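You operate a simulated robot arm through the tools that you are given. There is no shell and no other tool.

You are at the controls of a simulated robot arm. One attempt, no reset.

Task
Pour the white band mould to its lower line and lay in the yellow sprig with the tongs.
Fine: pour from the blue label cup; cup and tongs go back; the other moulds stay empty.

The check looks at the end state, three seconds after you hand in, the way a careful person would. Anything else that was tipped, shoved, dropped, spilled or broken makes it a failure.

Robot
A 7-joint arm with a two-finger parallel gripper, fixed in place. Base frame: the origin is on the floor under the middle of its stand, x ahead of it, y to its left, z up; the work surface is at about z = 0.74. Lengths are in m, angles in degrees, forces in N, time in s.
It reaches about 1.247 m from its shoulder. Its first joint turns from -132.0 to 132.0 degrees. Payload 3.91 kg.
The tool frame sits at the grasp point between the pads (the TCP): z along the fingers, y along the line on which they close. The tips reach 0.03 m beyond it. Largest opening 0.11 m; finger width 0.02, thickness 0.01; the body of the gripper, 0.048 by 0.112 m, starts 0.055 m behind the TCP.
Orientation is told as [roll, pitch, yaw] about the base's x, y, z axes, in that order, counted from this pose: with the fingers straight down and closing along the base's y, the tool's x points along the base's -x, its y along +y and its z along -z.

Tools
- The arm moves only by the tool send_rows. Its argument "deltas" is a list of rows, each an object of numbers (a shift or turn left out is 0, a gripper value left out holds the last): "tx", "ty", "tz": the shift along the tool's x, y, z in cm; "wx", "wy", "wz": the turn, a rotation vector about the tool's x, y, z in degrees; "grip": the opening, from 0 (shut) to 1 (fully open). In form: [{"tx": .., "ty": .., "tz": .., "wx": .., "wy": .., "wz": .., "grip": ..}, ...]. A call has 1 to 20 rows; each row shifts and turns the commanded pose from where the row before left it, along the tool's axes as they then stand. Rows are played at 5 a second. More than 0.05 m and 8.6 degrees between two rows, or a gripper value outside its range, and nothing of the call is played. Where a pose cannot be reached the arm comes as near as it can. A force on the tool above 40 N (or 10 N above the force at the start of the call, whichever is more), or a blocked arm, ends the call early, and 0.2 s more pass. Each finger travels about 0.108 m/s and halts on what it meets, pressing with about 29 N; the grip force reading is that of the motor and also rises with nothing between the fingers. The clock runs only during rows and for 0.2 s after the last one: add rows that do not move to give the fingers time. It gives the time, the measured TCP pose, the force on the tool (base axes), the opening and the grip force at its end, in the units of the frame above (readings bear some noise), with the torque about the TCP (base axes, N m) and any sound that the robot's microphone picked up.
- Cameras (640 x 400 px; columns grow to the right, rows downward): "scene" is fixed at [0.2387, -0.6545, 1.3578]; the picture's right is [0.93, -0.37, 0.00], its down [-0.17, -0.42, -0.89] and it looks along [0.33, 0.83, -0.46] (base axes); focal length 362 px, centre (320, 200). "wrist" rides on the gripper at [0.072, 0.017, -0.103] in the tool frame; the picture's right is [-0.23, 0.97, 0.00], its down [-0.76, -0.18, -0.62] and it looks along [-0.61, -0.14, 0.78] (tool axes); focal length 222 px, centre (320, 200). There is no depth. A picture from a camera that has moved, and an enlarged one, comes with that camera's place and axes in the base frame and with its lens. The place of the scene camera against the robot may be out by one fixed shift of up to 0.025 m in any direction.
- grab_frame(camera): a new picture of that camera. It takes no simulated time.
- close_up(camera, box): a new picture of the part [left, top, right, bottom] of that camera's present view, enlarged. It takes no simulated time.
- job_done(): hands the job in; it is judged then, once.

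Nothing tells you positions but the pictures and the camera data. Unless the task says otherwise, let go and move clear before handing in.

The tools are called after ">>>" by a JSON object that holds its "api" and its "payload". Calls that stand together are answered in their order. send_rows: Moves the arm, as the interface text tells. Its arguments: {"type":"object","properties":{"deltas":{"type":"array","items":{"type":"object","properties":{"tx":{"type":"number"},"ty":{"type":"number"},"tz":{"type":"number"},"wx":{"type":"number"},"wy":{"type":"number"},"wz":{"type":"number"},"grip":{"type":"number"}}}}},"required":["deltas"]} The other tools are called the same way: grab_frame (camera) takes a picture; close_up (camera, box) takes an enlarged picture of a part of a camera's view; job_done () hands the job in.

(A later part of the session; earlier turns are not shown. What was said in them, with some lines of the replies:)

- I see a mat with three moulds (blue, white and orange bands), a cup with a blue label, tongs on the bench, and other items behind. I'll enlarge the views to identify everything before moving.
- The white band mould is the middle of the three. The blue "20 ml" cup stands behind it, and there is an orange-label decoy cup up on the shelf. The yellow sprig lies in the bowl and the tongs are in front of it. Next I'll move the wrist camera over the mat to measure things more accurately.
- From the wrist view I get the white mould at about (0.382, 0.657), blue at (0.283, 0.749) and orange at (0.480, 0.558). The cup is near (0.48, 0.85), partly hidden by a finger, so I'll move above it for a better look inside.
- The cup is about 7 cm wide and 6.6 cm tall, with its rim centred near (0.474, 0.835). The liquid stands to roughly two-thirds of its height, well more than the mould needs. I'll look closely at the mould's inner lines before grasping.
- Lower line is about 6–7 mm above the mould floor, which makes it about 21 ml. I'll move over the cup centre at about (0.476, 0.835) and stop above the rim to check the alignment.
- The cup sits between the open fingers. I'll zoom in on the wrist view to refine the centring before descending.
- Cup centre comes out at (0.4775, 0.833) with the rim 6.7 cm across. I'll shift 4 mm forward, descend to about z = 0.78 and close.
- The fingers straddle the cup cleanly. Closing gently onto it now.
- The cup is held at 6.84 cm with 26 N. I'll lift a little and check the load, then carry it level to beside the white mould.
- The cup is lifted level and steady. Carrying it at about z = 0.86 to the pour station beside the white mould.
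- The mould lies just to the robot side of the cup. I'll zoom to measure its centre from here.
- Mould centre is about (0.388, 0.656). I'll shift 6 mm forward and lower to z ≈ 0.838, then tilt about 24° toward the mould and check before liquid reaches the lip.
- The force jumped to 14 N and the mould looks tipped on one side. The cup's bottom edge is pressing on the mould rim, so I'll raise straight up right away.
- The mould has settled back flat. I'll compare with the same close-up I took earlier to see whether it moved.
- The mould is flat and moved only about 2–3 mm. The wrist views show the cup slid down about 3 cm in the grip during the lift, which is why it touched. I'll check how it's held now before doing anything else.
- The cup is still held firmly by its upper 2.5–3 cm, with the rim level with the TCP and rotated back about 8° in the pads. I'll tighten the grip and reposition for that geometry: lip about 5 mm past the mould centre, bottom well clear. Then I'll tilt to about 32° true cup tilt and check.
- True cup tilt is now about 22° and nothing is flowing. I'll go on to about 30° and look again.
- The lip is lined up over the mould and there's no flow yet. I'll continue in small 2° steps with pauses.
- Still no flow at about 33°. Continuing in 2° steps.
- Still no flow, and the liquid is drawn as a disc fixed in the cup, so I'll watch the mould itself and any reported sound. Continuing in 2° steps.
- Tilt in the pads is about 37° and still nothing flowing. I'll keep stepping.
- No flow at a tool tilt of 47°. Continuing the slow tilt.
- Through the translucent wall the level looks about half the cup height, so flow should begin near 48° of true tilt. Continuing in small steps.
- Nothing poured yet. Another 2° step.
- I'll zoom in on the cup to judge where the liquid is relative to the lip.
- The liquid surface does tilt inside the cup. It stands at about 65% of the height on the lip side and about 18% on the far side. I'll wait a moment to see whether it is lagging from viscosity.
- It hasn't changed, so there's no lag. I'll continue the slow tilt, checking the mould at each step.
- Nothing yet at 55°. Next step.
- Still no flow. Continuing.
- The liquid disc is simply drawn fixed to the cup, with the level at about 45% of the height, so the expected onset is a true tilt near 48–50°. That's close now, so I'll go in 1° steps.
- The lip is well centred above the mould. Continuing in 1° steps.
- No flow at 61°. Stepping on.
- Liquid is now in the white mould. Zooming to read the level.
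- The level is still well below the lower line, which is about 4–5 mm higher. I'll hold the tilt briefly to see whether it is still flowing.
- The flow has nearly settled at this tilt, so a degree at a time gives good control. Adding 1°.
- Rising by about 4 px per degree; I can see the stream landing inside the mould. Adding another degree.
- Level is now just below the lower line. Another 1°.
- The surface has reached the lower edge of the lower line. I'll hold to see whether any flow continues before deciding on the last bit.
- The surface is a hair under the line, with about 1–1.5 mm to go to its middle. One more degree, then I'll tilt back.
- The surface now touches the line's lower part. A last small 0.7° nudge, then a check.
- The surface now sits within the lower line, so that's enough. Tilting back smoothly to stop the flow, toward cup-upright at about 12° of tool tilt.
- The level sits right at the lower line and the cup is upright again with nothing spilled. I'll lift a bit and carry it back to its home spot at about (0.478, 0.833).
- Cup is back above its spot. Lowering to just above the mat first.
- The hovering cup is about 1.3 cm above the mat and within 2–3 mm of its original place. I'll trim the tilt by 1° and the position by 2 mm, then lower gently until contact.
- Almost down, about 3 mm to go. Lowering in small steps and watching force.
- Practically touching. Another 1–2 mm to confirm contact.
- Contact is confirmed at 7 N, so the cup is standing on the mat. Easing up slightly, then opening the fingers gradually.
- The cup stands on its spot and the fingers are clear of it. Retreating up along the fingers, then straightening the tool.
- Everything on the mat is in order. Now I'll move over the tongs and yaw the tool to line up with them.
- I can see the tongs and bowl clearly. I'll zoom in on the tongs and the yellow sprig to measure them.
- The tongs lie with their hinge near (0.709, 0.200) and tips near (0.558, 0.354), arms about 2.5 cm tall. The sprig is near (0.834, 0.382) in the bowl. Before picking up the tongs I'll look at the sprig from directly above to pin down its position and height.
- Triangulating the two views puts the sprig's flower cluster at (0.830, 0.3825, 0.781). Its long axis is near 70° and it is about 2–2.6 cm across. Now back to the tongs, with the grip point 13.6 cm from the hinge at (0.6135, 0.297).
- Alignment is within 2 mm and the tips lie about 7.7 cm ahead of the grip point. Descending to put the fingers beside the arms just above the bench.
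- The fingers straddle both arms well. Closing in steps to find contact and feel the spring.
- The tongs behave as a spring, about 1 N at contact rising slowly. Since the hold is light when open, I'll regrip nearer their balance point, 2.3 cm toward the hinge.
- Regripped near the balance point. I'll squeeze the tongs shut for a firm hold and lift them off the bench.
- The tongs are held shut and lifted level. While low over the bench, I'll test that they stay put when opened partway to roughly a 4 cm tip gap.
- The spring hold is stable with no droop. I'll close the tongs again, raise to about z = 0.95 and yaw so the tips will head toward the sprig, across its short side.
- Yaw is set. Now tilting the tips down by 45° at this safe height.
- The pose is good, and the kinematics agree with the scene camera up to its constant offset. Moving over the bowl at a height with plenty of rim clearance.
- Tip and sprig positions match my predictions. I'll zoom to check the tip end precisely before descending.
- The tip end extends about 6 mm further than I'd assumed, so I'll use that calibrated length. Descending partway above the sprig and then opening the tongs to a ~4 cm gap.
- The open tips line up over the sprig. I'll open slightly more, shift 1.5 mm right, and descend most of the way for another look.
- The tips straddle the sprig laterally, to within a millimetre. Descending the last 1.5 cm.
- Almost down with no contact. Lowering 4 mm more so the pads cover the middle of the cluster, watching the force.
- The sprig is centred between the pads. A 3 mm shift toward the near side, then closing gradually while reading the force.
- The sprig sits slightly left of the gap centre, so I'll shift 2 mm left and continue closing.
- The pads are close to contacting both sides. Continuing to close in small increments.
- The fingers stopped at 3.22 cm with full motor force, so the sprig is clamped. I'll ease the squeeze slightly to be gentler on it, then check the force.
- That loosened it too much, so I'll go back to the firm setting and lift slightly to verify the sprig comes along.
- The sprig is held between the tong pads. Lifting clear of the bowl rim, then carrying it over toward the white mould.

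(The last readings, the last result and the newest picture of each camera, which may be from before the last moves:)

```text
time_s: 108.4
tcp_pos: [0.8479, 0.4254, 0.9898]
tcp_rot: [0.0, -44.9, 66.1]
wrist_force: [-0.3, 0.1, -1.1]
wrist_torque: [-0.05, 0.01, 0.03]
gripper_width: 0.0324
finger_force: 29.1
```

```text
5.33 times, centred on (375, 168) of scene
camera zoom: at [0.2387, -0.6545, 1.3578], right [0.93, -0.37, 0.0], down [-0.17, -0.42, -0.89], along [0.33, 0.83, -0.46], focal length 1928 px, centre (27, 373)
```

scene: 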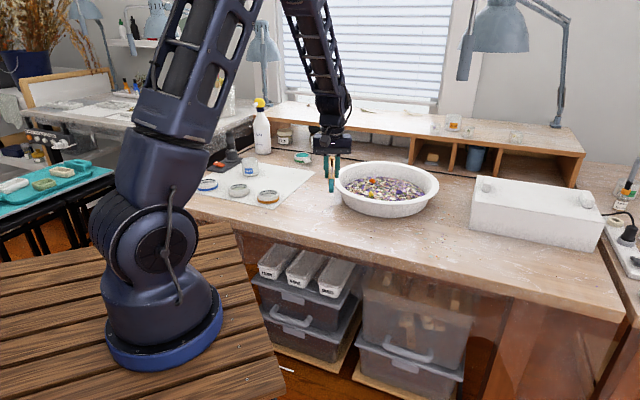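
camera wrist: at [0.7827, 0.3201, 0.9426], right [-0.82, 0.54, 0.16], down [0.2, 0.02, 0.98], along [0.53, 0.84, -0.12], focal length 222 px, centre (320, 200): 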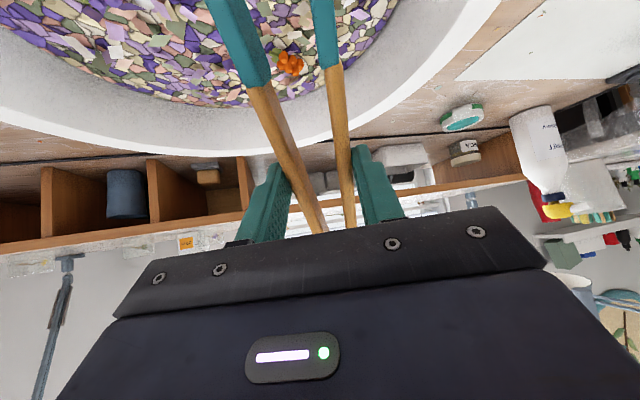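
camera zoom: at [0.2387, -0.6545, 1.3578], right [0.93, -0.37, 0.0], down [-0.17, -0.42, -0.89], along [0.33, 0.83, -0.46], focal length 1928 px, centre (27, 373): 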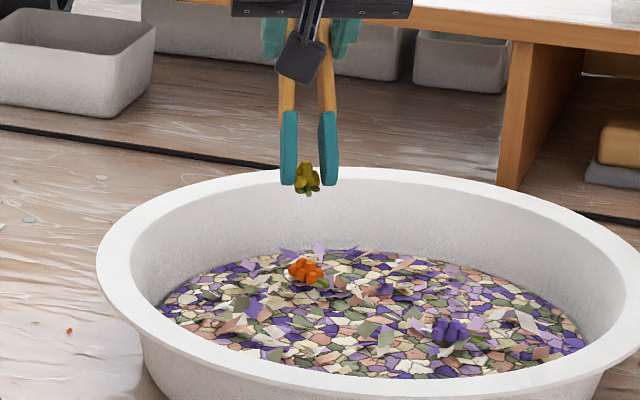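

The sprig is secure, and the orange and purple ones are undisturbed. Carrying across to above the white mould.

>>> {"api": "send_rows", "payload": {"deltas": [{"tx": -0.1, "ty": 1.0, "tz": 0.1}, {"tx": -0.2, "ty": 2.0, "tz": 0.2}, {"tx": -0.27, "ty": 2.8, "tz": 0.27}, {"tx": -0.27, "ty": 2.8, "tz": 0.27}, {"tx": -0.27, "ty": 2.8, "tz": 0.27}, {"tx": -0.27, "ty": 2.8, "tz": 0.27}, {"tx": -0.27, "ty": 2.8, "tz": 0.27}, {"tx": -0.27, "ty": 2.8, "tz": 0.27}, {"tx": -0.27, "ty": 2.8, "tz": 0.27}, {"tx": -0.27, "ty": 2.8, "tz": 0.27}, {"tx": -0.27, "ty": 2.8, "tz": 0.27}, {"tx": -0.27, "ty": 2.8, "tz": 0.27}, {"tx": -0.27, "ty": 2.8, "tz": 0.27}, {"tx": -0.27, "ty": 2.8, "tz": 0.27}, {"tx": -0.27, "ty": 2.8, "tz": 0.27}, {"tx": -0.27, "ty": 2.8, "tz": 0.27}, {"tx": -0.27, "ty": 2.8, "tz": 0.27}, {"tx": -0.27, "ty": 2.8, "tz": 0.27}, {"tx": -0.2, "ty": 2.0, "tz": 0.2}, {"tx": -0.15, "ty": 1.2, "tz": 0.15}]}}

>>> {"api": "close_up", "payload": {"camera": "scene", "box": [180, 110, 300, 210]}}

>>> {"api": "grab_frame", "payload": {"camera": "wrist"}}

```text
time_s: 112.6
tcp_pos: [0.4115, 0.6957, 0.9899]
tcp_rot: [0.1, -45.0, 66.1]
wrist_force: [-0.1, -1.0, -1.0]
wrist_torque: [0.01, 0.02, -0.01]
gripper_width: 0.0319
finger_force: 28.8
```

```text
4.00 times, centred on (240, 160) of scene
camera zoom: at [0.2387, -0.6545, 1.3578], right [0.93, -0.37, 0.0], down [-0.17, -0.42, -0.89], along [0.33, 0.83, -0.46], focal length 1446 px, centre (640, 360)
```

zoom: 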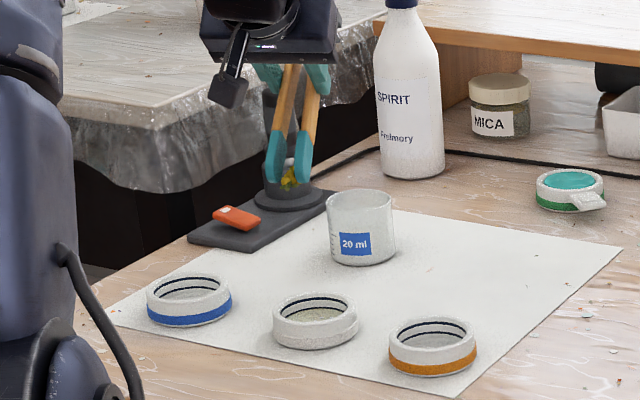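

```text
taken
camera wrist: at [0.3433, 0.5884, 1.012], right [-0.82, 0.54, 0.16], down [0.2, 0.02, 0.98], along [0.53, 0.84, -0.12], focal length 222 px, centre (320, 200)
```

wrist: 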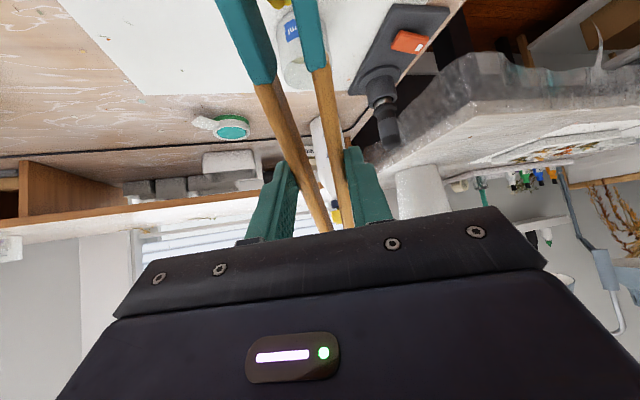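

The sprig is above the mat, but by my reckoning the mould centre is about 1 cm to the right of it. I'll zoom to measure this before descending.

>>> {"api": "close_up", "payload": {"camera": "scene", "box": [228, 138, 258, 164]}}

>>> {"api": "close_up", "payload": {"camera": "scene", "box": [215, 140, 265, 200]}}

```text
15.38 times, centred on (243, 151) of scene
camera zoom: at [0.2387, -0.6545, 1.3578], right [0.93, -0.37, 0.0], down [-0.17, -0.42, -0.89], along [0.33, 0.83, -0.46], focal length 5562 px, centre (1505, 954)
```

zoom: 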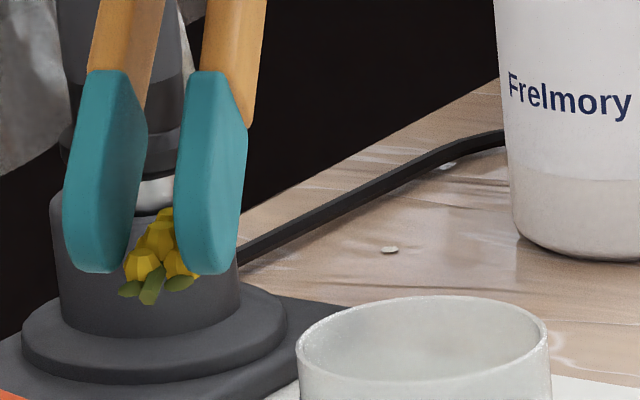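

```text
6.67 times, centred on (240, 170) of scene
camera zoom: at [0.2387, -0.6545, 1.3578], right [0.93, -0.37, 0.0], down [-0.17, -0.42, -0.89], along [0.33, 0.83, -0.46], focal length 2410 px, centre (853, 400)
```

zoom: 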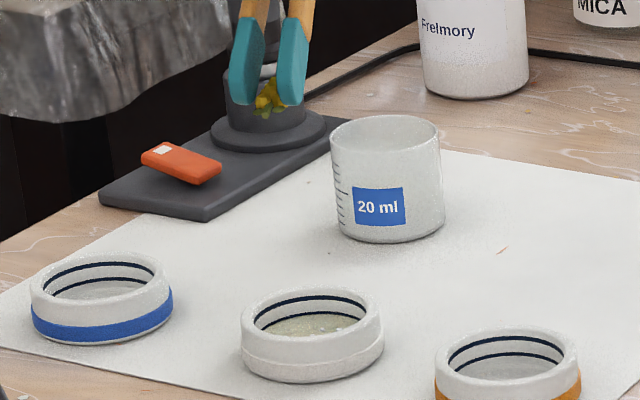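

Measured: move about 0.9 cm right. I'll shift and descend partway, then re-measure relative to the mould.

>>> {"api": "send_rows", "payload": {"deltas": [{"ty": -0.45}, {"ty": -0.42, "tx": 0.6, "tz": 0.6}, {"tx": 1.3, "tz": 1.3}, {"tx": 1.5, "tz": 1.5}, {"tx": 1.5, "tz": 1.5}, {"tx": 1.2, "tz": 1.2}, {"tx": 0.8, "tz": 0.8}, {"tx": 0.4, "tz": 0.4}, {}, {}]}}

>>> {"api": "close_up", "payload": {"camera": "scene", "box": [218, 160, 262, 202]}}

>>> {"api": "grab_frame", "payload": {"camera": "wrist"}}

```text
time_s: 114.8
tcp_pos: [0.4182, 0.6921, 0.8859]
tcp_rot: [0.1, -44.9, 66.0]
wrist_force: [0.0, 0.6, -1.5]
wrist_torque: [-0.01, 0.02, 0.06]
gripper_width: 0.0322
finger_force: 28.8
```

```text
9.52 times, centred on (240, 181) of scene
camera zoom: at [0.2387, -0.6545, 1.3578], right [0.93, -0.37, 0.0], down [-0.17, -0.42, -0.89], along [0.33, 0.83, -0.46], focal length 3443 px, centre (1082, 381)
```

zoom: 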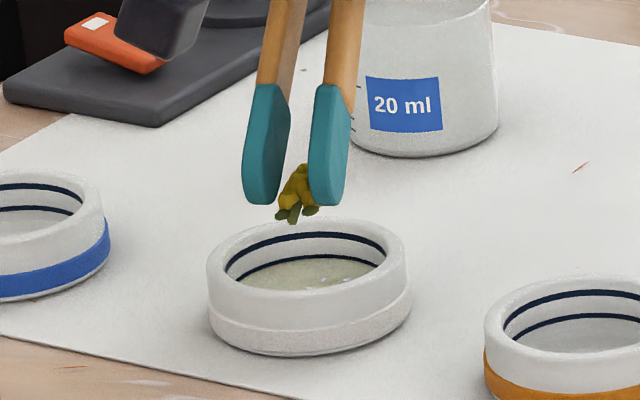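

```text
taken
camera wrist: at [0.351, 0.5849, 0.908], right [-0.82, 0.54, 0.16], down [0.2, 0.02, 0.98], along [0.53, 0.84, -0.12], focal length 222 px, centre (320, 200)
```

wrist: 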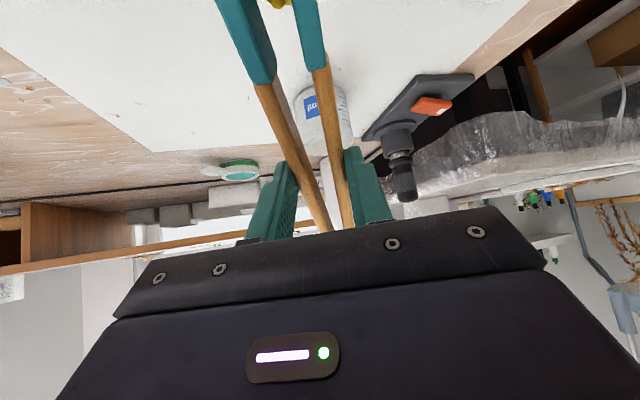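

Laterally the sprig is now within a millimetre of the mould centre, and the depth works out too. Descending to just above the resin.

>>> {"api": "send_rows", "payload": {"deltas": [{"tx": 0.5, "tz": 0.5}, {"tx": 0.6, "tz": 0.6}, {"tx": 0.45, "tz": 0.45}, {"tx": 0.2, "tz": 0.2}, {}, {}]}}

>>> {"api": "close_up", "payload": {"camera": "scene", "box": [222, 170, 258, 200]}}

```text
time_s: 116.2
tcp_pos: [0.4171, 0.6924, 0.8619]
tcp_rot: [0.0, -45.1, 66.1]
wrist_force: [0.3, -0.7, -1.0]
wrist_torque: [-0.05, 0.0, 0.0]
gripper_width: 0.0318
finger_force: 28.8
```

```text
13.33 times, centred on (240, 185) of scene
camera zoom: at [0.2387, -0.6545, 1.3578], right [0.93, -0.37, 0.0], down [-0.17, -0.42, -0.89], along [0.33, 0.83, -0.46], focal length 4820 px, centre (1387, 400)
```

zoom: 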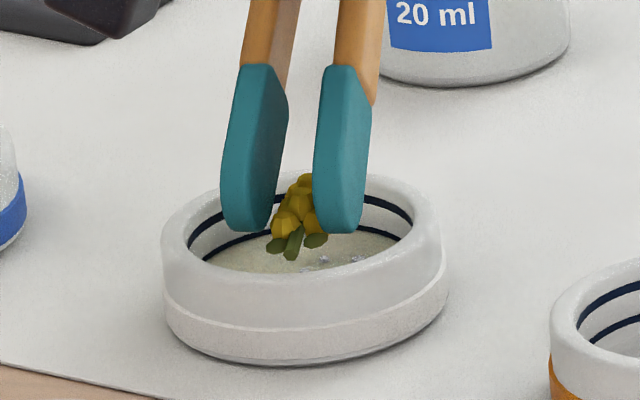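

The sprig is inside the mould opening and both pads fit within the ring. Lowering the last 7 mm so that the sprig meets the resin.

>>> {"api": "send_rows", "payload": {"deltas": [{"tx": 0.25, "tz": 0.25}, {"tx": 0.24, "tz": 0.24}, {}, {}]}}

>>> {"api": "close_up", "payload": {"camera": "scene", "box": [222, 170, 258, 200]}}

```text
time_s: 117.2
tcp_pos: [0.4198, 0.6918, 0.8565]
tcp_rot: [0.0, -45.0, 66.1]
wrist_force: [1.2, -0.2, -1.9]
wrist_torque: [-0.03, 0.0, 0.02]
gripper_width: 0.0321
finger_force: 28.8
```

```text
13.33 times, centred on (240, 185) of scene
camera zoom: at [0.2387, -0.6545, 1.3578], right [0.93, -0.37, 0.0], down [-0.17, -0.42, -0.89], along [0.33, 0.83, -0.46], focal length 4820 px, centre (1387, 400)
```

zoom: 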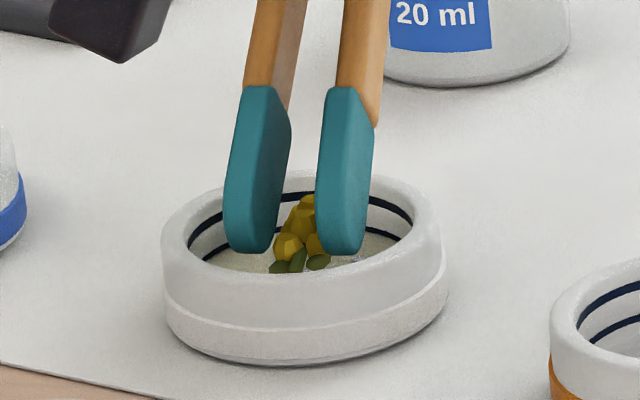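

Sprig is at the resin surface and centred. Opening the tongs a little, staying within the ring, to let it settle.

>>> {"api": "send_rows", "payload": {"deltas": [{"grip": 0.29}, {"grip": 0.31}, {"grip": 0.33}, {"grip": 0.35}, {}, {}, {}]}}

>>> {"api": "close_up", "payload": {"camera": "scene", "box": [222, 170, 258, 200]}}

```text
time_s: 118.8
tcp_pos: [0.4188, 0.6921, 0.8558]
tcp_rot: [0.0, -45.1, 66.0]
wrist_force: [-0.3, 0.1, -1.1]
wrist_torque: [-0.03, 0.04, -0.03]
gripper_width: 0.0361
finger_force: 3.9
```

```text
13.33 times, centred on (240, 185) of scene
camera zoom: at [0.2387, -0.6545, 1.3578], right [0.93, -0.37, 0.0], down [-0.17, -0.42, -0.89], along [0.33, 0.83, -0.46], focal length 4820 px, centre (1387, 400)
```

zoom: 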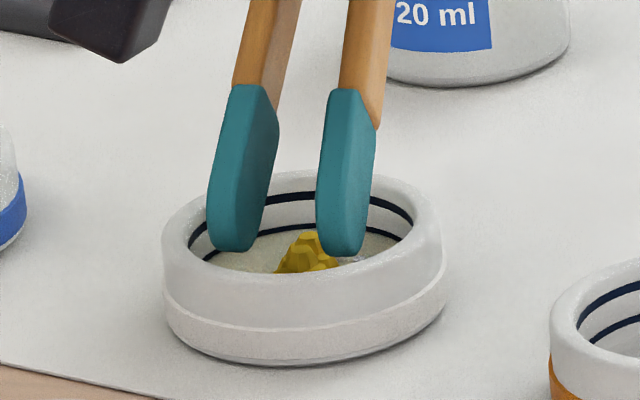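

The sprig has dropped onto the resin. I'll open a touch more and shift 2 mm right so both pads clear it, then rise slowly and check.

>>> {"api": "send_rows", "payload": {"deltas": [{"grip": 0.365}, {"ty": -0.2}, {}, {"tx": -0.25, "tz": -0.25}, {"tx": -0.35, "tz": -0.35}, {}, {}]}}

>>> {"api": "close_up", "payload": {"camera": "scene", "box": [222, 170, 258, 200]}}

```text
time_s: 120.4
tcp_pos: [0.4211, 0.692, 0.8641]
tcp_rot: [0.0, -44.9, 65.9]
wrist_force: [0.0, -0.1, -0.8]
wrist_torque: [-0.03, 0.02, 0.01]
gripper_width: 0.0379
finger_force: 3.5
```

```text
13.33 times, centred on (240, 185) of scene
camera zoom: at [0.2387, -0.6545, 1.3578], right [0.93, -0.37, 0.0], down [-0.17, -0.42, -0.89], along [0.33, 0.83, -0.46], focal length 4820 px, centre (1387, 400)
```

zoom: 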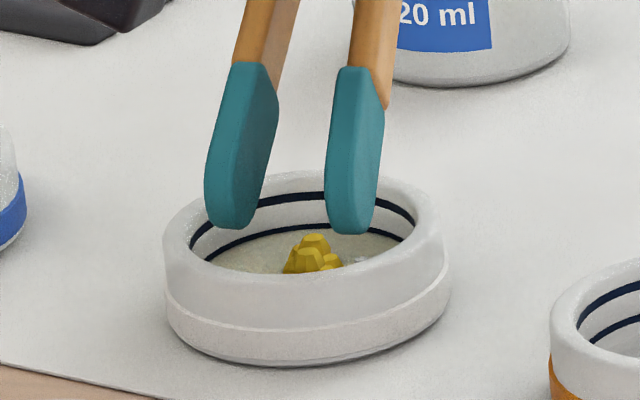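

The sprig stays in the mould, centred in the resin. Raising the tongs clear and closing them for the return.

>>> {"api": "send_rows", "payload": {"deltas": [{"tx": -0.5, "tz": -0.5}, {"tx": -1.0, "tz": -1.0}, {"tx": -1.3, "tz": -1.3}, {"tx": -1.5, "tz": -1.5}, {"tx": -1.5, "tz": -1.5}, {"tx": -1.0, "tz": -1.0}, {"grip": 0.28}, {"grip": 0.2}, {"grip": 0.15}, {}, {}]}}

>>> {"api": "close_up", "payload": {"camera": "scene", "box": [185, 130, 295, 205]}}

>>> {"api": "close_up", "payload": {"camera": "scene", "box": [226, 180, 250, 195]}}

```text
time_s: 122.8
tcp_pos: [0.4206, 0.6935, 0.9601]
tcp_rot: [0.0, -45.0, 65.9]
wrist_force: [-0.2, 0.3, 0.3]
wrist_torque: [-0.03, 0.02, -0.02]
gripper_width: 0.0204
finger_force: 29.0
```

```text
5.33 times, centred on (240, 168) of scene
camera zoom: at [0.2387, -0.6545, 1.3578], right [0.93, -0.37, 0.0], down [-0.17, -0.42, -0.89], along [0.33, 0.83, -0.46], focal length 1928 px, centre (747, 373)
```

zoom: 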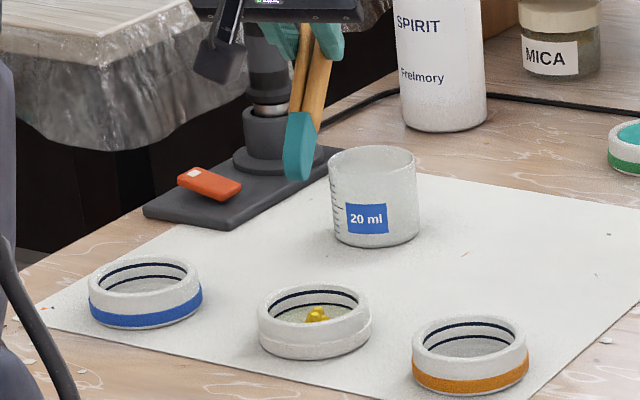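

```text
16.00 times, centred on (238, 188) of scene
camera zoom: at [0.2387, -0.6545, 1.3578], right [0.93, -0.37, 0.0], down [-0.17, -0.42, -0.89], along [0.33, 0.83, -0.46], focal length 5784 px, centre (1632, 400)
```

zoom: 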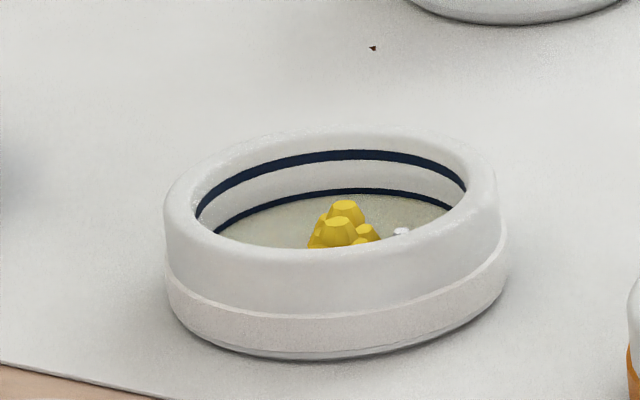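

The sprig is standing in the resin, with the level still at the lower line and the other moulds untouched. Now carrying the tongs back toward their place.

>>> {"api": "send_rows", "payload": {"deltas": [{"tx": 0.6, "ty": -1.1, "tz": -0.6}, {"tx": 1.25, "ty": -2.2, "tz": -1.25}, {"tx": 1.4, "ty": -2.47, "tz": -1.4}, {"tx": 1.4, "ty": -2.47, "tz": -1.4}, {"tx": 1.4, "ty": -2.47, "tz": -1.4}, {"tx": 1.4, "ty": -2.47, "tz": -1.4}, {"tx": 1.4, "ty": -2.47, "tz": -1.4}, {"tx": 1.4, "ty": -2.47, "tz": -1.4}, {"tx": 1.4, "ty": -2.47, "tz": -1.4}, {"tx": 1.4, "ty": -2.47, "tz": -1.4}, {"tx": 1.4, "ty": -2.47, "tz": -1.4}, {"tx": 1.4, "ty": -2.47, "tz": -1.4}, {"tx": 1.4, "ty": -2.47, "tz": -1.4}, {"tx": 1.4, "ty": -2.47, "tz": -1.4}, {"tx": 1.2, "ty": -2.1, "tz": -1.2}, {"tx": 0.55, "ty": -0.97, "tz": -0.55}, {}]}}

>>> {"api": "send_rows", "payload": {"deltas": [{"wy": 4}, {"wy": 7}, {"wy": 8}, {"wy": 8}, {"wy": 8}, {"wy": 6}, {"wy": 4}, {}]}}

>>> {"api": "send_rows", "payload": {"deltas": [{"wz": 4}, {"wz": 7}, {"wz": 8}, {"wz": 8}, {"wz": 8}, {"wz": 8}, {"wz": 8}, {"wz": 8}, {"wz": 8}, {"wz": 8}, {"wz": 8}, {"wz": 8}, {"wz": 8}, {"wz": 7}, {"wz": 5.6}, {}]}}

>>> {"api": "grab_frame", "payload": {"camera": "wrist"}}

>>> {"api": "close_up", "payload": {"camera": "scene", "box": [280, 150, 400, 240]}}

```text
time_s: 126.4
tcp_pos: [0.6327, 0.2808, 0.9596]
tcp_rot: [-0.1, -45.0, 66.0]
wrist_force: [-1.2, 0.3, -0.7]
wrist_torque: [-0.02, -0.03, -0.02]
gripper_width: 0.0202
finger_force: 28.9
```

```text
time_s: 128.2
tcp_pos: [0.6324, 0.2819, 0.9594]
tcp_rot: [0.1, 0.0, 65.9]
wrist_force: [-0.5, -1.2, 0.7]
wrist_torque: [-0.01, -0.01, 0.0]
gripper_width: 0.0202
finger_force: 28.9
```

```text
time_s: 131.6
tcp_pos: [0.6324, 0.2823, 0.9599]
tcp_rot: [0.0, 0.0, -45.6]
wrist_force: [-0.9, -0.3, -0.8]
wrist_torque: [-0.02, 0.0, 0.0]
gripper_width: 0.0203
finger_force: 28.8
```

```text
taken
camera wrist: at [0.5921, 0.3443, 1.0628], right [0.86, 0.52, 0.0], down [0.41, -0.67, 0.62], along [0.32, -0.53, -0.78], focal length 222 px, centre (320, 200)
```

wrist: 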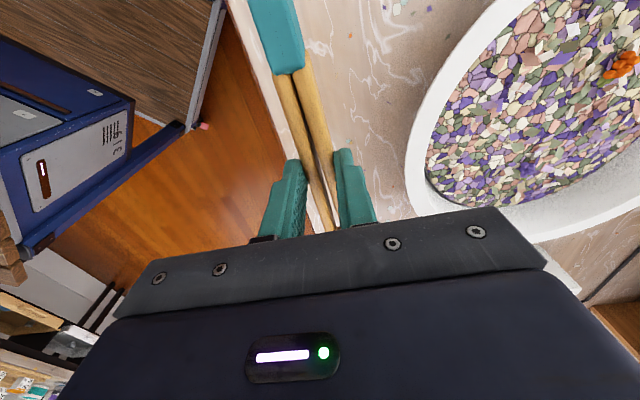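

```text
4.44 times, centred on (340, 195) of scene
camera zoom: at [0.2387, -0.6545, 1.3578], right [0.93, -0.37, 0.0], down [-0.17, -0.42, -0.89], along [0.33, 0.83, -0.46], focal length 1607 px, centre (231, 222)
```

zoom: 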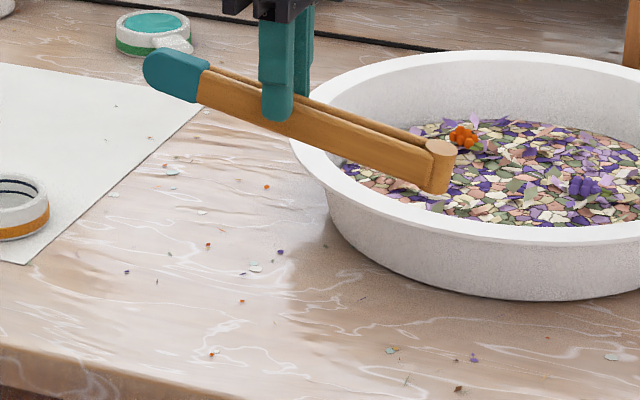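

The tongs seem to have rotated in the grip, tips up by about 10° relative to the fingers. I'll zoom in to measure before setting them down flat.

>>> {"api": "close_up", "payload": {"camera": "scene", "box": [295, 150, 380, 205]}}

>>> {"api": "close_up", "payload": {"camera": "wrist", "box": [220, 0, 400, 240]}}

```text
7.27 times, centred on (338, 178) of scene
camera zoom: at [0.2387, -0.6545, 1.3578], right [0.93, -0.37, 0.0], down [-0.17, -0.42, -0.89], along [0.33, 0.83, -0.46], focal length 2629 px, centre (193, 364)
```

zoom: 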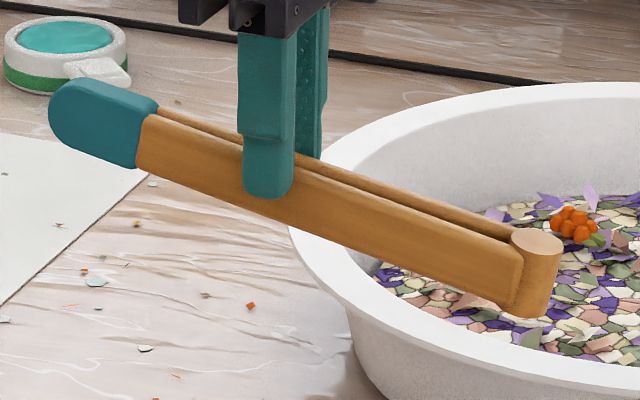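

```text
1.67 times, centred on (310, 120) of wrist
camera zoom: at [0.5921, 0.3443, 1.0628], right [0.86, 0.52, 0.0], down [0.41, -0.67, 0.62], along [0.32, -0.53, -0.78], focal length 370 px, centre (337, 333)
```

zoom: 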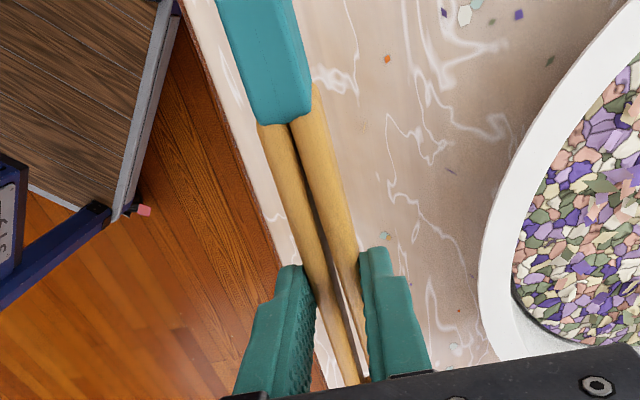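

The tongs are tips-up by about 12°. I'll tilt the tool 12° to level them and descend most of the way over their home spot.

>>> {"api": "send_rows", "payload": {"deltas": [{"wy": -4}, {"wy": -4}, {"wy": -4}, {"tx": 0.6, "ty": -0.29, "tz": 1.5}, {"tx": 0.5, "tz": 2.3}, {"tx": 0.5, "tz": 2.3}, {"tx": 0.5, "tz": 2.3}, {"tx": 0.5, "tz": 2.3}, {"tx": 0.45, "tz": 2.1}, {"tx": 0.3, "tz": 1.4}, {}, {}]}}

>>> {"api": "close_up", "payload": {"camera": "scene", "box": [292, 180, 372, 250]}}

>>> {"api": "grab_frame", "payload": {"camera": "wrist"}}

```text
time_s: 134.2
tcp_pos: [0.6281, 0.2807, 0.8139]
tcp_rot: [0.0, -12.0, -45.7]
wrist_force: [0.6, -0.1, 0.5]
wrist_torque: [0.0, -0.01, 0.0]
gripper_width: 0.02
finger_force: 29.0
```

```text
5.71 times, centred on (332, 215) of scene
camera zoom: at [0.2387, -0.6545, 1.3578], right [0.93, -0.37, 0.0], down [-0.17, -0.42, -0.89], along [0.33, 0.83, -0.46], focal length 2066 px, centre (251, 114)
```

zoom: 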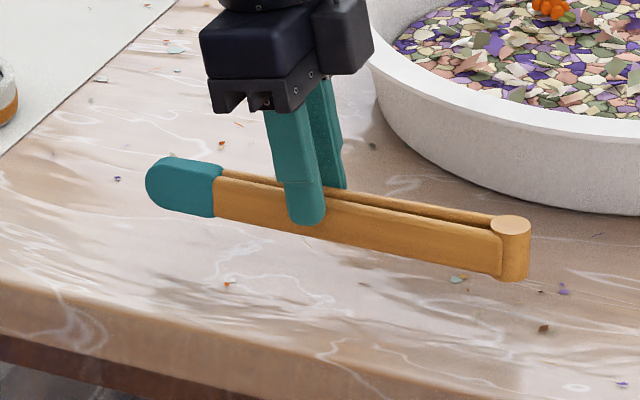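

```text
taken
camera wrist: at [0.5738, 0.3592, 0.9001], right [0.85, 0.52, 0.05], down [0.3, -0.56, 0.77], along [0.43, -0.64, -0.64], focal length 222 px, centre (320, 200)
```

wrist: 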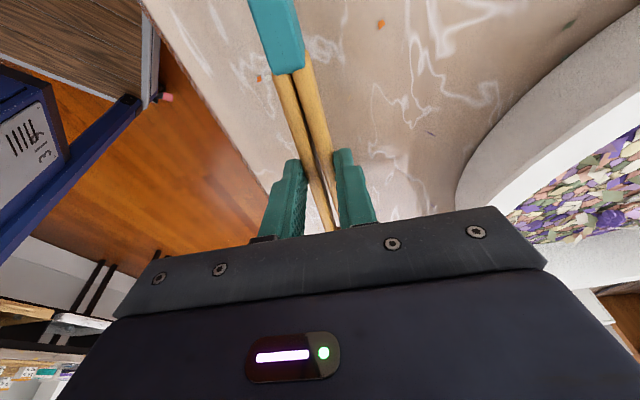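

The tongs are level now. Lowering toward the bench in small steps, watching for contact.

>>> {"api": "send_rows", "payload": {"deltas": [{"tx": 0.2, "tz": 0.95}, {"tx": 0.15, "tz": 0.7}, {"tx": 0.08, "tz": 0.4}, {}, {}]}}

>>> {"api": "close_up", "payload": {"camera": "scene", "box": [292, 180, 372, 250]}}

```text
time_s: 135.4
tcp_pos: [0.6273, 0.2802, 0.7936]
tcp_rot: [0.0, -12.0, -45.6]
wrist_force: [-0.5, 0.6, 0.2]
wrist_torque: [0.01, -0.02, 0.01]
gripper_width: 0.0202
finger_force: 29.2
```

```text
5.71 times, centred on (332, 215) of scene
camera zoom: at [0.2387, -0.6545, 1.3578], right [0.93, -0.37, 0.0], down [-0.17, -0.42, -0.89], along [0.33, 0.83, -0.46], focal length 2066 px, centre (251, 114)
```

zoom: 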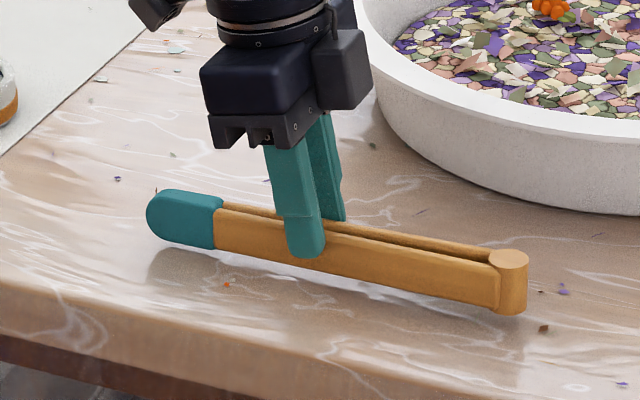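

About 7–8 mm left to the bench. Lowering carefully.

>>> {"api": "send_rows", "payload": {"deltas": [{"tx": 0.06, "tz": 0.3}, {"tx": 0.04, "tz": 0.2}, {}, {}]}}

>>> {"api": "send_rows", "payload": {"deltas": [{"tx": 0.03, "tz": 0.15}, {}, {}]}}

>>> {"api": "close_up", "payload": {"camera": "scene", "box": [292, 180, 372, 250]}}

```text
time_s: 136.4
tcp_pos: [0.6277, 0.2816, 0.7883]
tcp_rot: [0.0, -12.0, -45.6]
wrist_force: [1.4, -0.1, 2.5]
wrist_torque: [0.24, 0.23, -0.01]
gripper_width: 0.02
finger_force: 29.3
```

```text
time_s: 137.2
tcp_pos: [0.6284, 0.2818, 0.7852]
tcp_rot: [0.0, -11.9, -45.6]
wrist_force: [1.0, -0.8, 2.3]
wrist_torque: [0.25, 0.23, -0.02]
gripper_width: 0.0201
finger_force: 29.3
```

```text
5.71 times, centred on (332, 215) of scene
camera zoom: at [0.2387, -0.6545, 1.3578], right [0.93, -0.37, 0.0], down [-0.17, -0.42, -0.89], along [0.33, 0.83, -0.46], focal length 2066 px, centre (251, 114)
```

zoom: 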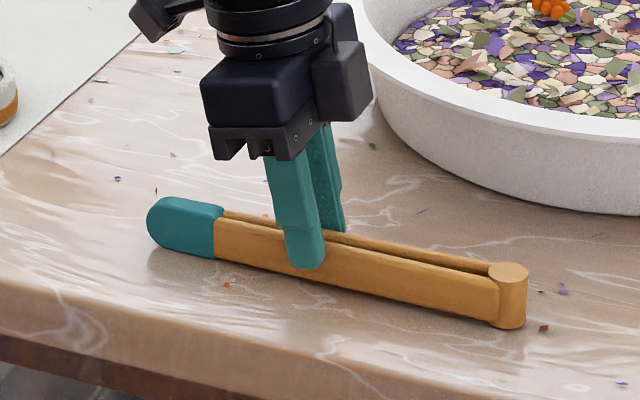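

The hinge end is touching at about 2.4 N and the tips are a few mm up. I'll relax the grip to the light spring hold so they settle flat, lower slightly more, and then release.

>>> {"api": "send_rows", "payload": {"deltas": [{"grip": 0.22}, {"grip": 0.3}, {"grip": 0.38}, {}, {"tx": 0.03, "tz": 0.15}, {"tx": 0.03, "tz": 0.15}, {}, {}]}}

>>> {"api": "close_up", "payload": {"camera": "scene", "box": [292, 180, 372, 250]}}

```text
time_s: 139.0
tcp_pos: [0.6275, 0.2817, 0.7838]
tcp_rot: [-0.1, -12.1, -45.6]
wrist_force: [-0.5, 0.6, 0.0]
wrist_torque: [-0.02, 0.06, 0.0]
gripper_width: 0.0396
finger_force: 3.8
```

```text
5.71 times, centred on (332, 215) of scene
camera zoom: at [0.2387, -0.6545, 1.3578], right [0.93, -0.37, 0.0], down [-0.17, -0.42, -0.89], along [0.33, 0.83, -0.46], focal length 2066 px, centre (251, 114)
```

zoom: 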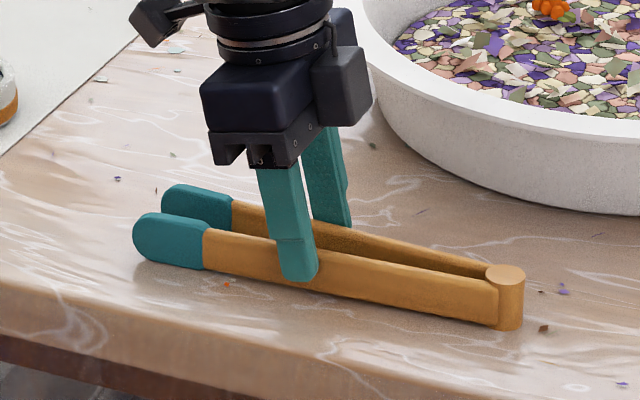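

The tongs have settled on the bench almost exactly at their original spot. Opening fully to release.

>>> {"api": "send_rows", "payload": {"deltas": [{"grip": 0.44}, {"grip": 0.5}, {"grip": 0.55}, {"grip": 0.6}, {"grip": 0.68}, {"grip": 0.8}, {"grip": 0.95}, {"grip": 1.0}, {}, {}]}}

>>> {"api": "close_up", "payload": {"camera": "scene", "box": [290, 180, 380, 250]}}

>>> {"api": "grab_frame", "payload": {"camera": "wrist"}}

```text
time_s: 141.2
tcp_pos: [0.6277, 0.2821, 0.784]
tcp_rot: [0.0, -12.0, -45.6]
wrist_force: [-0.7, 0.2, 0.4]
wrist_torque: [0.0, -0.01, 0.02]
gripper_width: 0.1099
finger_force: 0.1
```

```text
5.71 times, centred on (335, 215) of scene
camera zoom: at [0.2387, -0.6545, 1.3578], right [0.93, -0.37, 0.0], down [-0.17, -0.42, -0.89], along [0.33, 0.83, -0.46], focal length 2066 px, centre (234, 114)
```

zoom: 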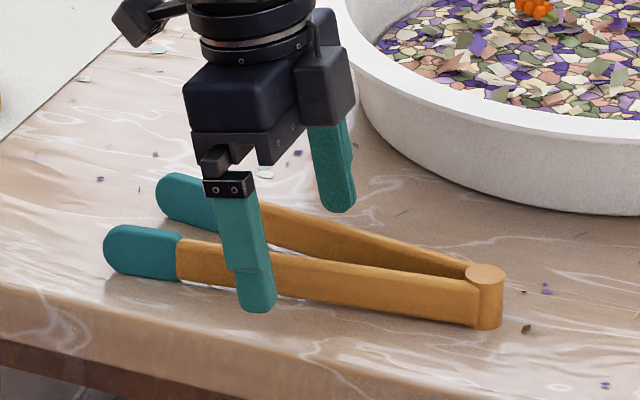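

```text
taken
camera wrist: at [0.5737, 0.3588, 0.8689], right [0.85, 0.52, 0.05], down [0.3, -0.56, 0.77], along [0.43, -0.64, -0.64], focal length 222 px, centre (320, 200)
```

wrist: 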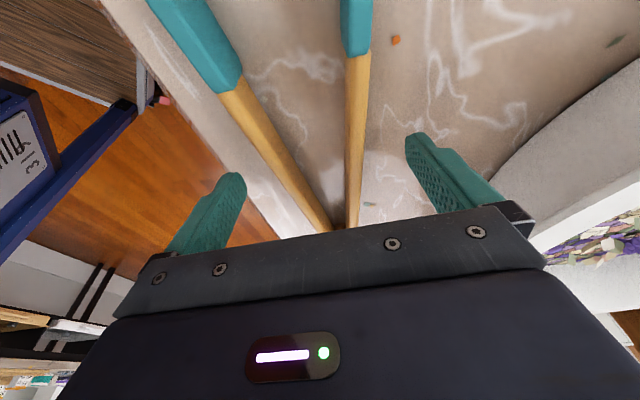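

The tongs are released, lying within 1–2 mm of where they started. Retreating upward and straightening.

>>> {"api": "send_rows", "payload": {"deltas": [{"tz": -1.0}, {"tz": -2.0}, {"tz": -3.0}, {"tz": -3.0}, {"tz": -3.0}, {"tz": -3.0}, {"tz": -3.0}, {"wy": 4}, {"wy": 4}, {"wy": 4}, {}]}}

>>> {"api": "grab_frame", "payload": {"camera": "scene"}}

>>> {"api": "close_up", "payload": {"camera": "scene", "box": [292, 200, 372, 250]}}

>>> {"api": "close_up", "payload": {"camera": "scene", "box": [180, 110, 340, 210]}}

>>> {"api": "close_up", "payload": {"camera": "scene", "box": [226, 180, 250, 195]}}

```text
time_s: 143.6
tcp_pos: [0.6009, 0.3082, 0.9586]
tcp_rot: [0.0, -0.1, -45.6]
wrist_force: [0.0, 0.2, 0.2]
wrist_torque: [-0.01, -0.05, -0.04]
gripper_width: 0.1101
finger_force: 0.0
```

```text
taken
```

scene: 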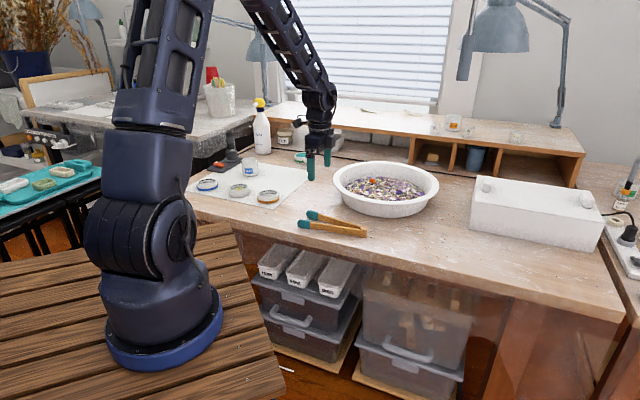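

```text
8.00 times, centred on (332, 225) of scene
camera zoom: at [0.2387, -0.6545, 1.3578], right [0.93, -0.37, 0.0], down [-0.17, -0.42, -0.89], along [0.33, 0.83, -0.46], focal length 2892 px, centre (224, 0)
```

zoom: 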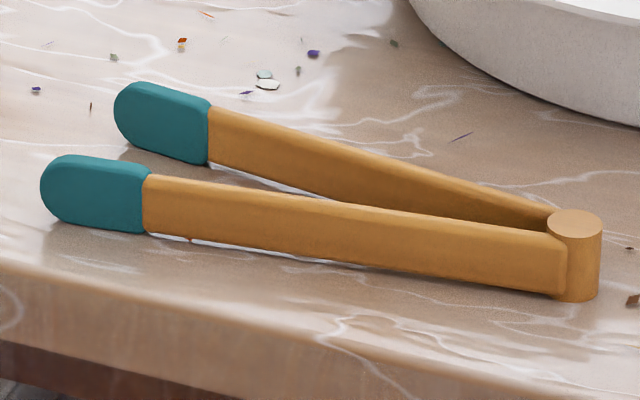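

```text
4.00 times, centred on (260, 160) of scene
camera zoom: at [0.2387, -0.6545, 1.3578], right [0.93, -0.37, 0.0], down [-0.17, -0.42, -0.89], along [0.33, 0.83, -0.46], focal length 1446 px, centre (560, 360)
```

zoom: 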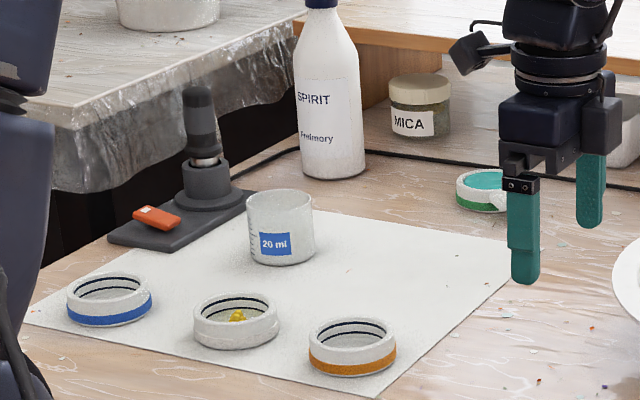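

```text
16.00 times, centred on (238, 188) of scene
camera zoom: at [0.2387, -0.6545, 1.3578], right [0.93, -0.37, 0.0], down [-0.17, -0.42, -0.89], along [0.33, 0.83, -0.46], focal length 5784 px, centre (1632, 400)
```

zoom: 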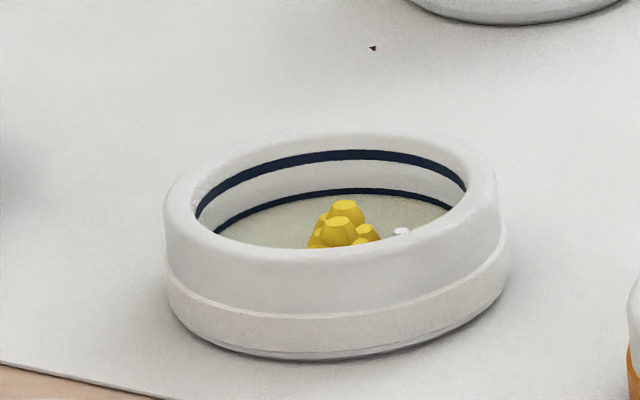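

All looks in order from the scene camera. I'll take one more look from above over the mat with the wrist camera to verify the sprig, level and other moulds.

>>> {"api": "send_rows", "payload": {"deltas": [{"tx": 1.5, "ty": 0.4}, {"tx": 2.98, "ty": 0.735}, {"tx": 2.98, "ty": 0.735}, {"tx": 2.98, "ty": 0.735}, {"tx": 2.98, "ty": 0.735}, {"tx": 2.98, "ty": 0.735}, {"tx": 2.98, "ty": 0.735}, {"tx": 2.98, "ty": 0.735}, {"tx": 2.98, "ty": 0.735}, {"tx": 2.98, "ty": 0.735}, {"tx": 2.98, "ty": 0.735}, {"tx": 2.98, "ty": 0.735}, {"tx": 2.98, "ty": 0.735}, {"tx": 1.5, "ty": 0.4}, {}]}}

>>> {"api": "grab_frame", "payload": {"camera": "wrist"}}

>>> {"api": "close_up", "payload": {"camera": "wrist", "box": [230, 20, 410, 150]}}

```text
time_s: 146.8
tcp_pos: [0.3972, 0.6532, 0.9597]
tcp_rot: [0.0, 0.0, -45.6]
wrist_force: [0.9, -0.4, 0.1]
wrist_torque: [0.0, -0.02, -0.02]
gripper_width: 0.1103
finger_force: 0.2
```

```text
taken
camera wrist: at [0.3579, 0.7151, 1.0622], right [0.85, 0.52, 0.0], down [0.41, -0.67, 0.62], along [0.32, -0.53, -0.78], focal length 222 px, centre (320, 200)
```

wrist: 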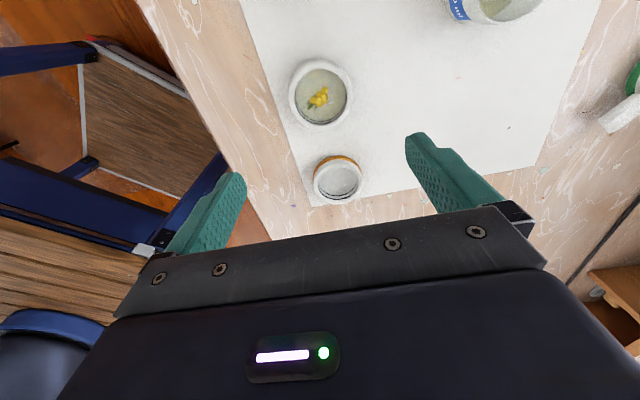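

```text
3.08 times, centred on (320, 85) of wrist
camera zoom: at [0.3579, 0.7151, 1.0622], right [0.85, 0.52, 0.0], down [0.41, -0.67, 0.62], along [0.32, -0.53, -0.78], focal length 684 px, centre (320, 554)
```

zoom: 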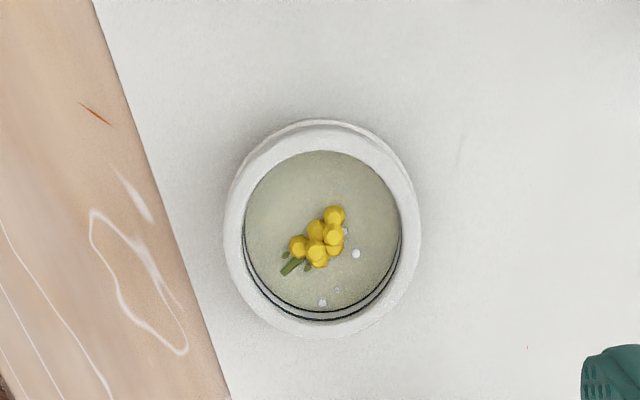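

From above, the sprig lies in the middle of the resin with the level at the lower line. The mat shows no spills, the orange mould is empty and nothing else has moved. I'll raise the arm a little further clear and hand in.

>>> {"api": "send_rows", "payload": {"deltas": [{"tz": -2.0, "tx": -1.0}, {"tz": -2.5, "tx": -2.0}, {"tz": -2.0, "tx": -2.0}, {}, {}]}}

>>> {"api": "close_up", "payload": {"camera": "scene", "box": [180, 110, 340, 210]}}

```text
time_s: 148.0
tcp_pos: [0.4338, 0.6181, 1.024]
tcp_rot: [-0.1, 0.0, -45.6]
wrist_force: [0.0, 0.3, 0.0]
wrist_torque: [0.0, 0.03, 0.01]
gripper_width: 0.1099
finger_force: 0.0
```

```text
4.00 times, centred on (260, 160) of scene
camera zoom: at [0.2387, -0.6545, 1.3578], right [0.93, -0.37, 0.0], down [-0.17, -0.42, -0.89], along [0.33, 0.83, -0.46], focal length 1446 px, centre (560, 360)
```

zoom: 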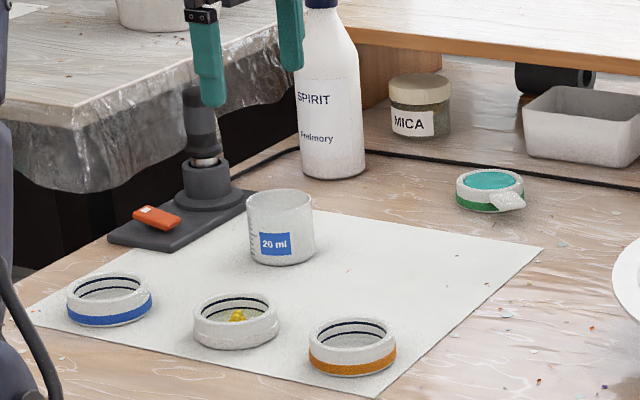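

The white band mould is filled to its lower line and the yellow sprig is lying in it. The cup and tongs are back in place, the blue and orange band moulds are empty, and the arm is clear. Handing in.

>>> {"api": "job_done", "payload": {}}

```text
The job is handed in.
```

The white band mould is filled to its lower line from the blue label cup, and the yellow sprig is lying in the middle of the resin, placed with the tongs. I have handed the job in; no result from the check has come back.

- **Cup and tongs:** both are back where they started, the cup upright and the tongs lying flat. By the scene camera each is within a few millimetres of its original spot.
- **Other moulds:** the blue and orange band moulds are empty, and I saw no spills on the mat.
- **White mould was bumped:** while I was tilting the cup, its bottom edge pressed on the mould's rim. The mould tipped for a moment and settled flat again about 3 mm from where it had stood. This was before any resin was in it.
- **Cause of the bump:** the cup had slipped about 3 cm down in the grip during the lift. It held steady after that, through the pour and the return.
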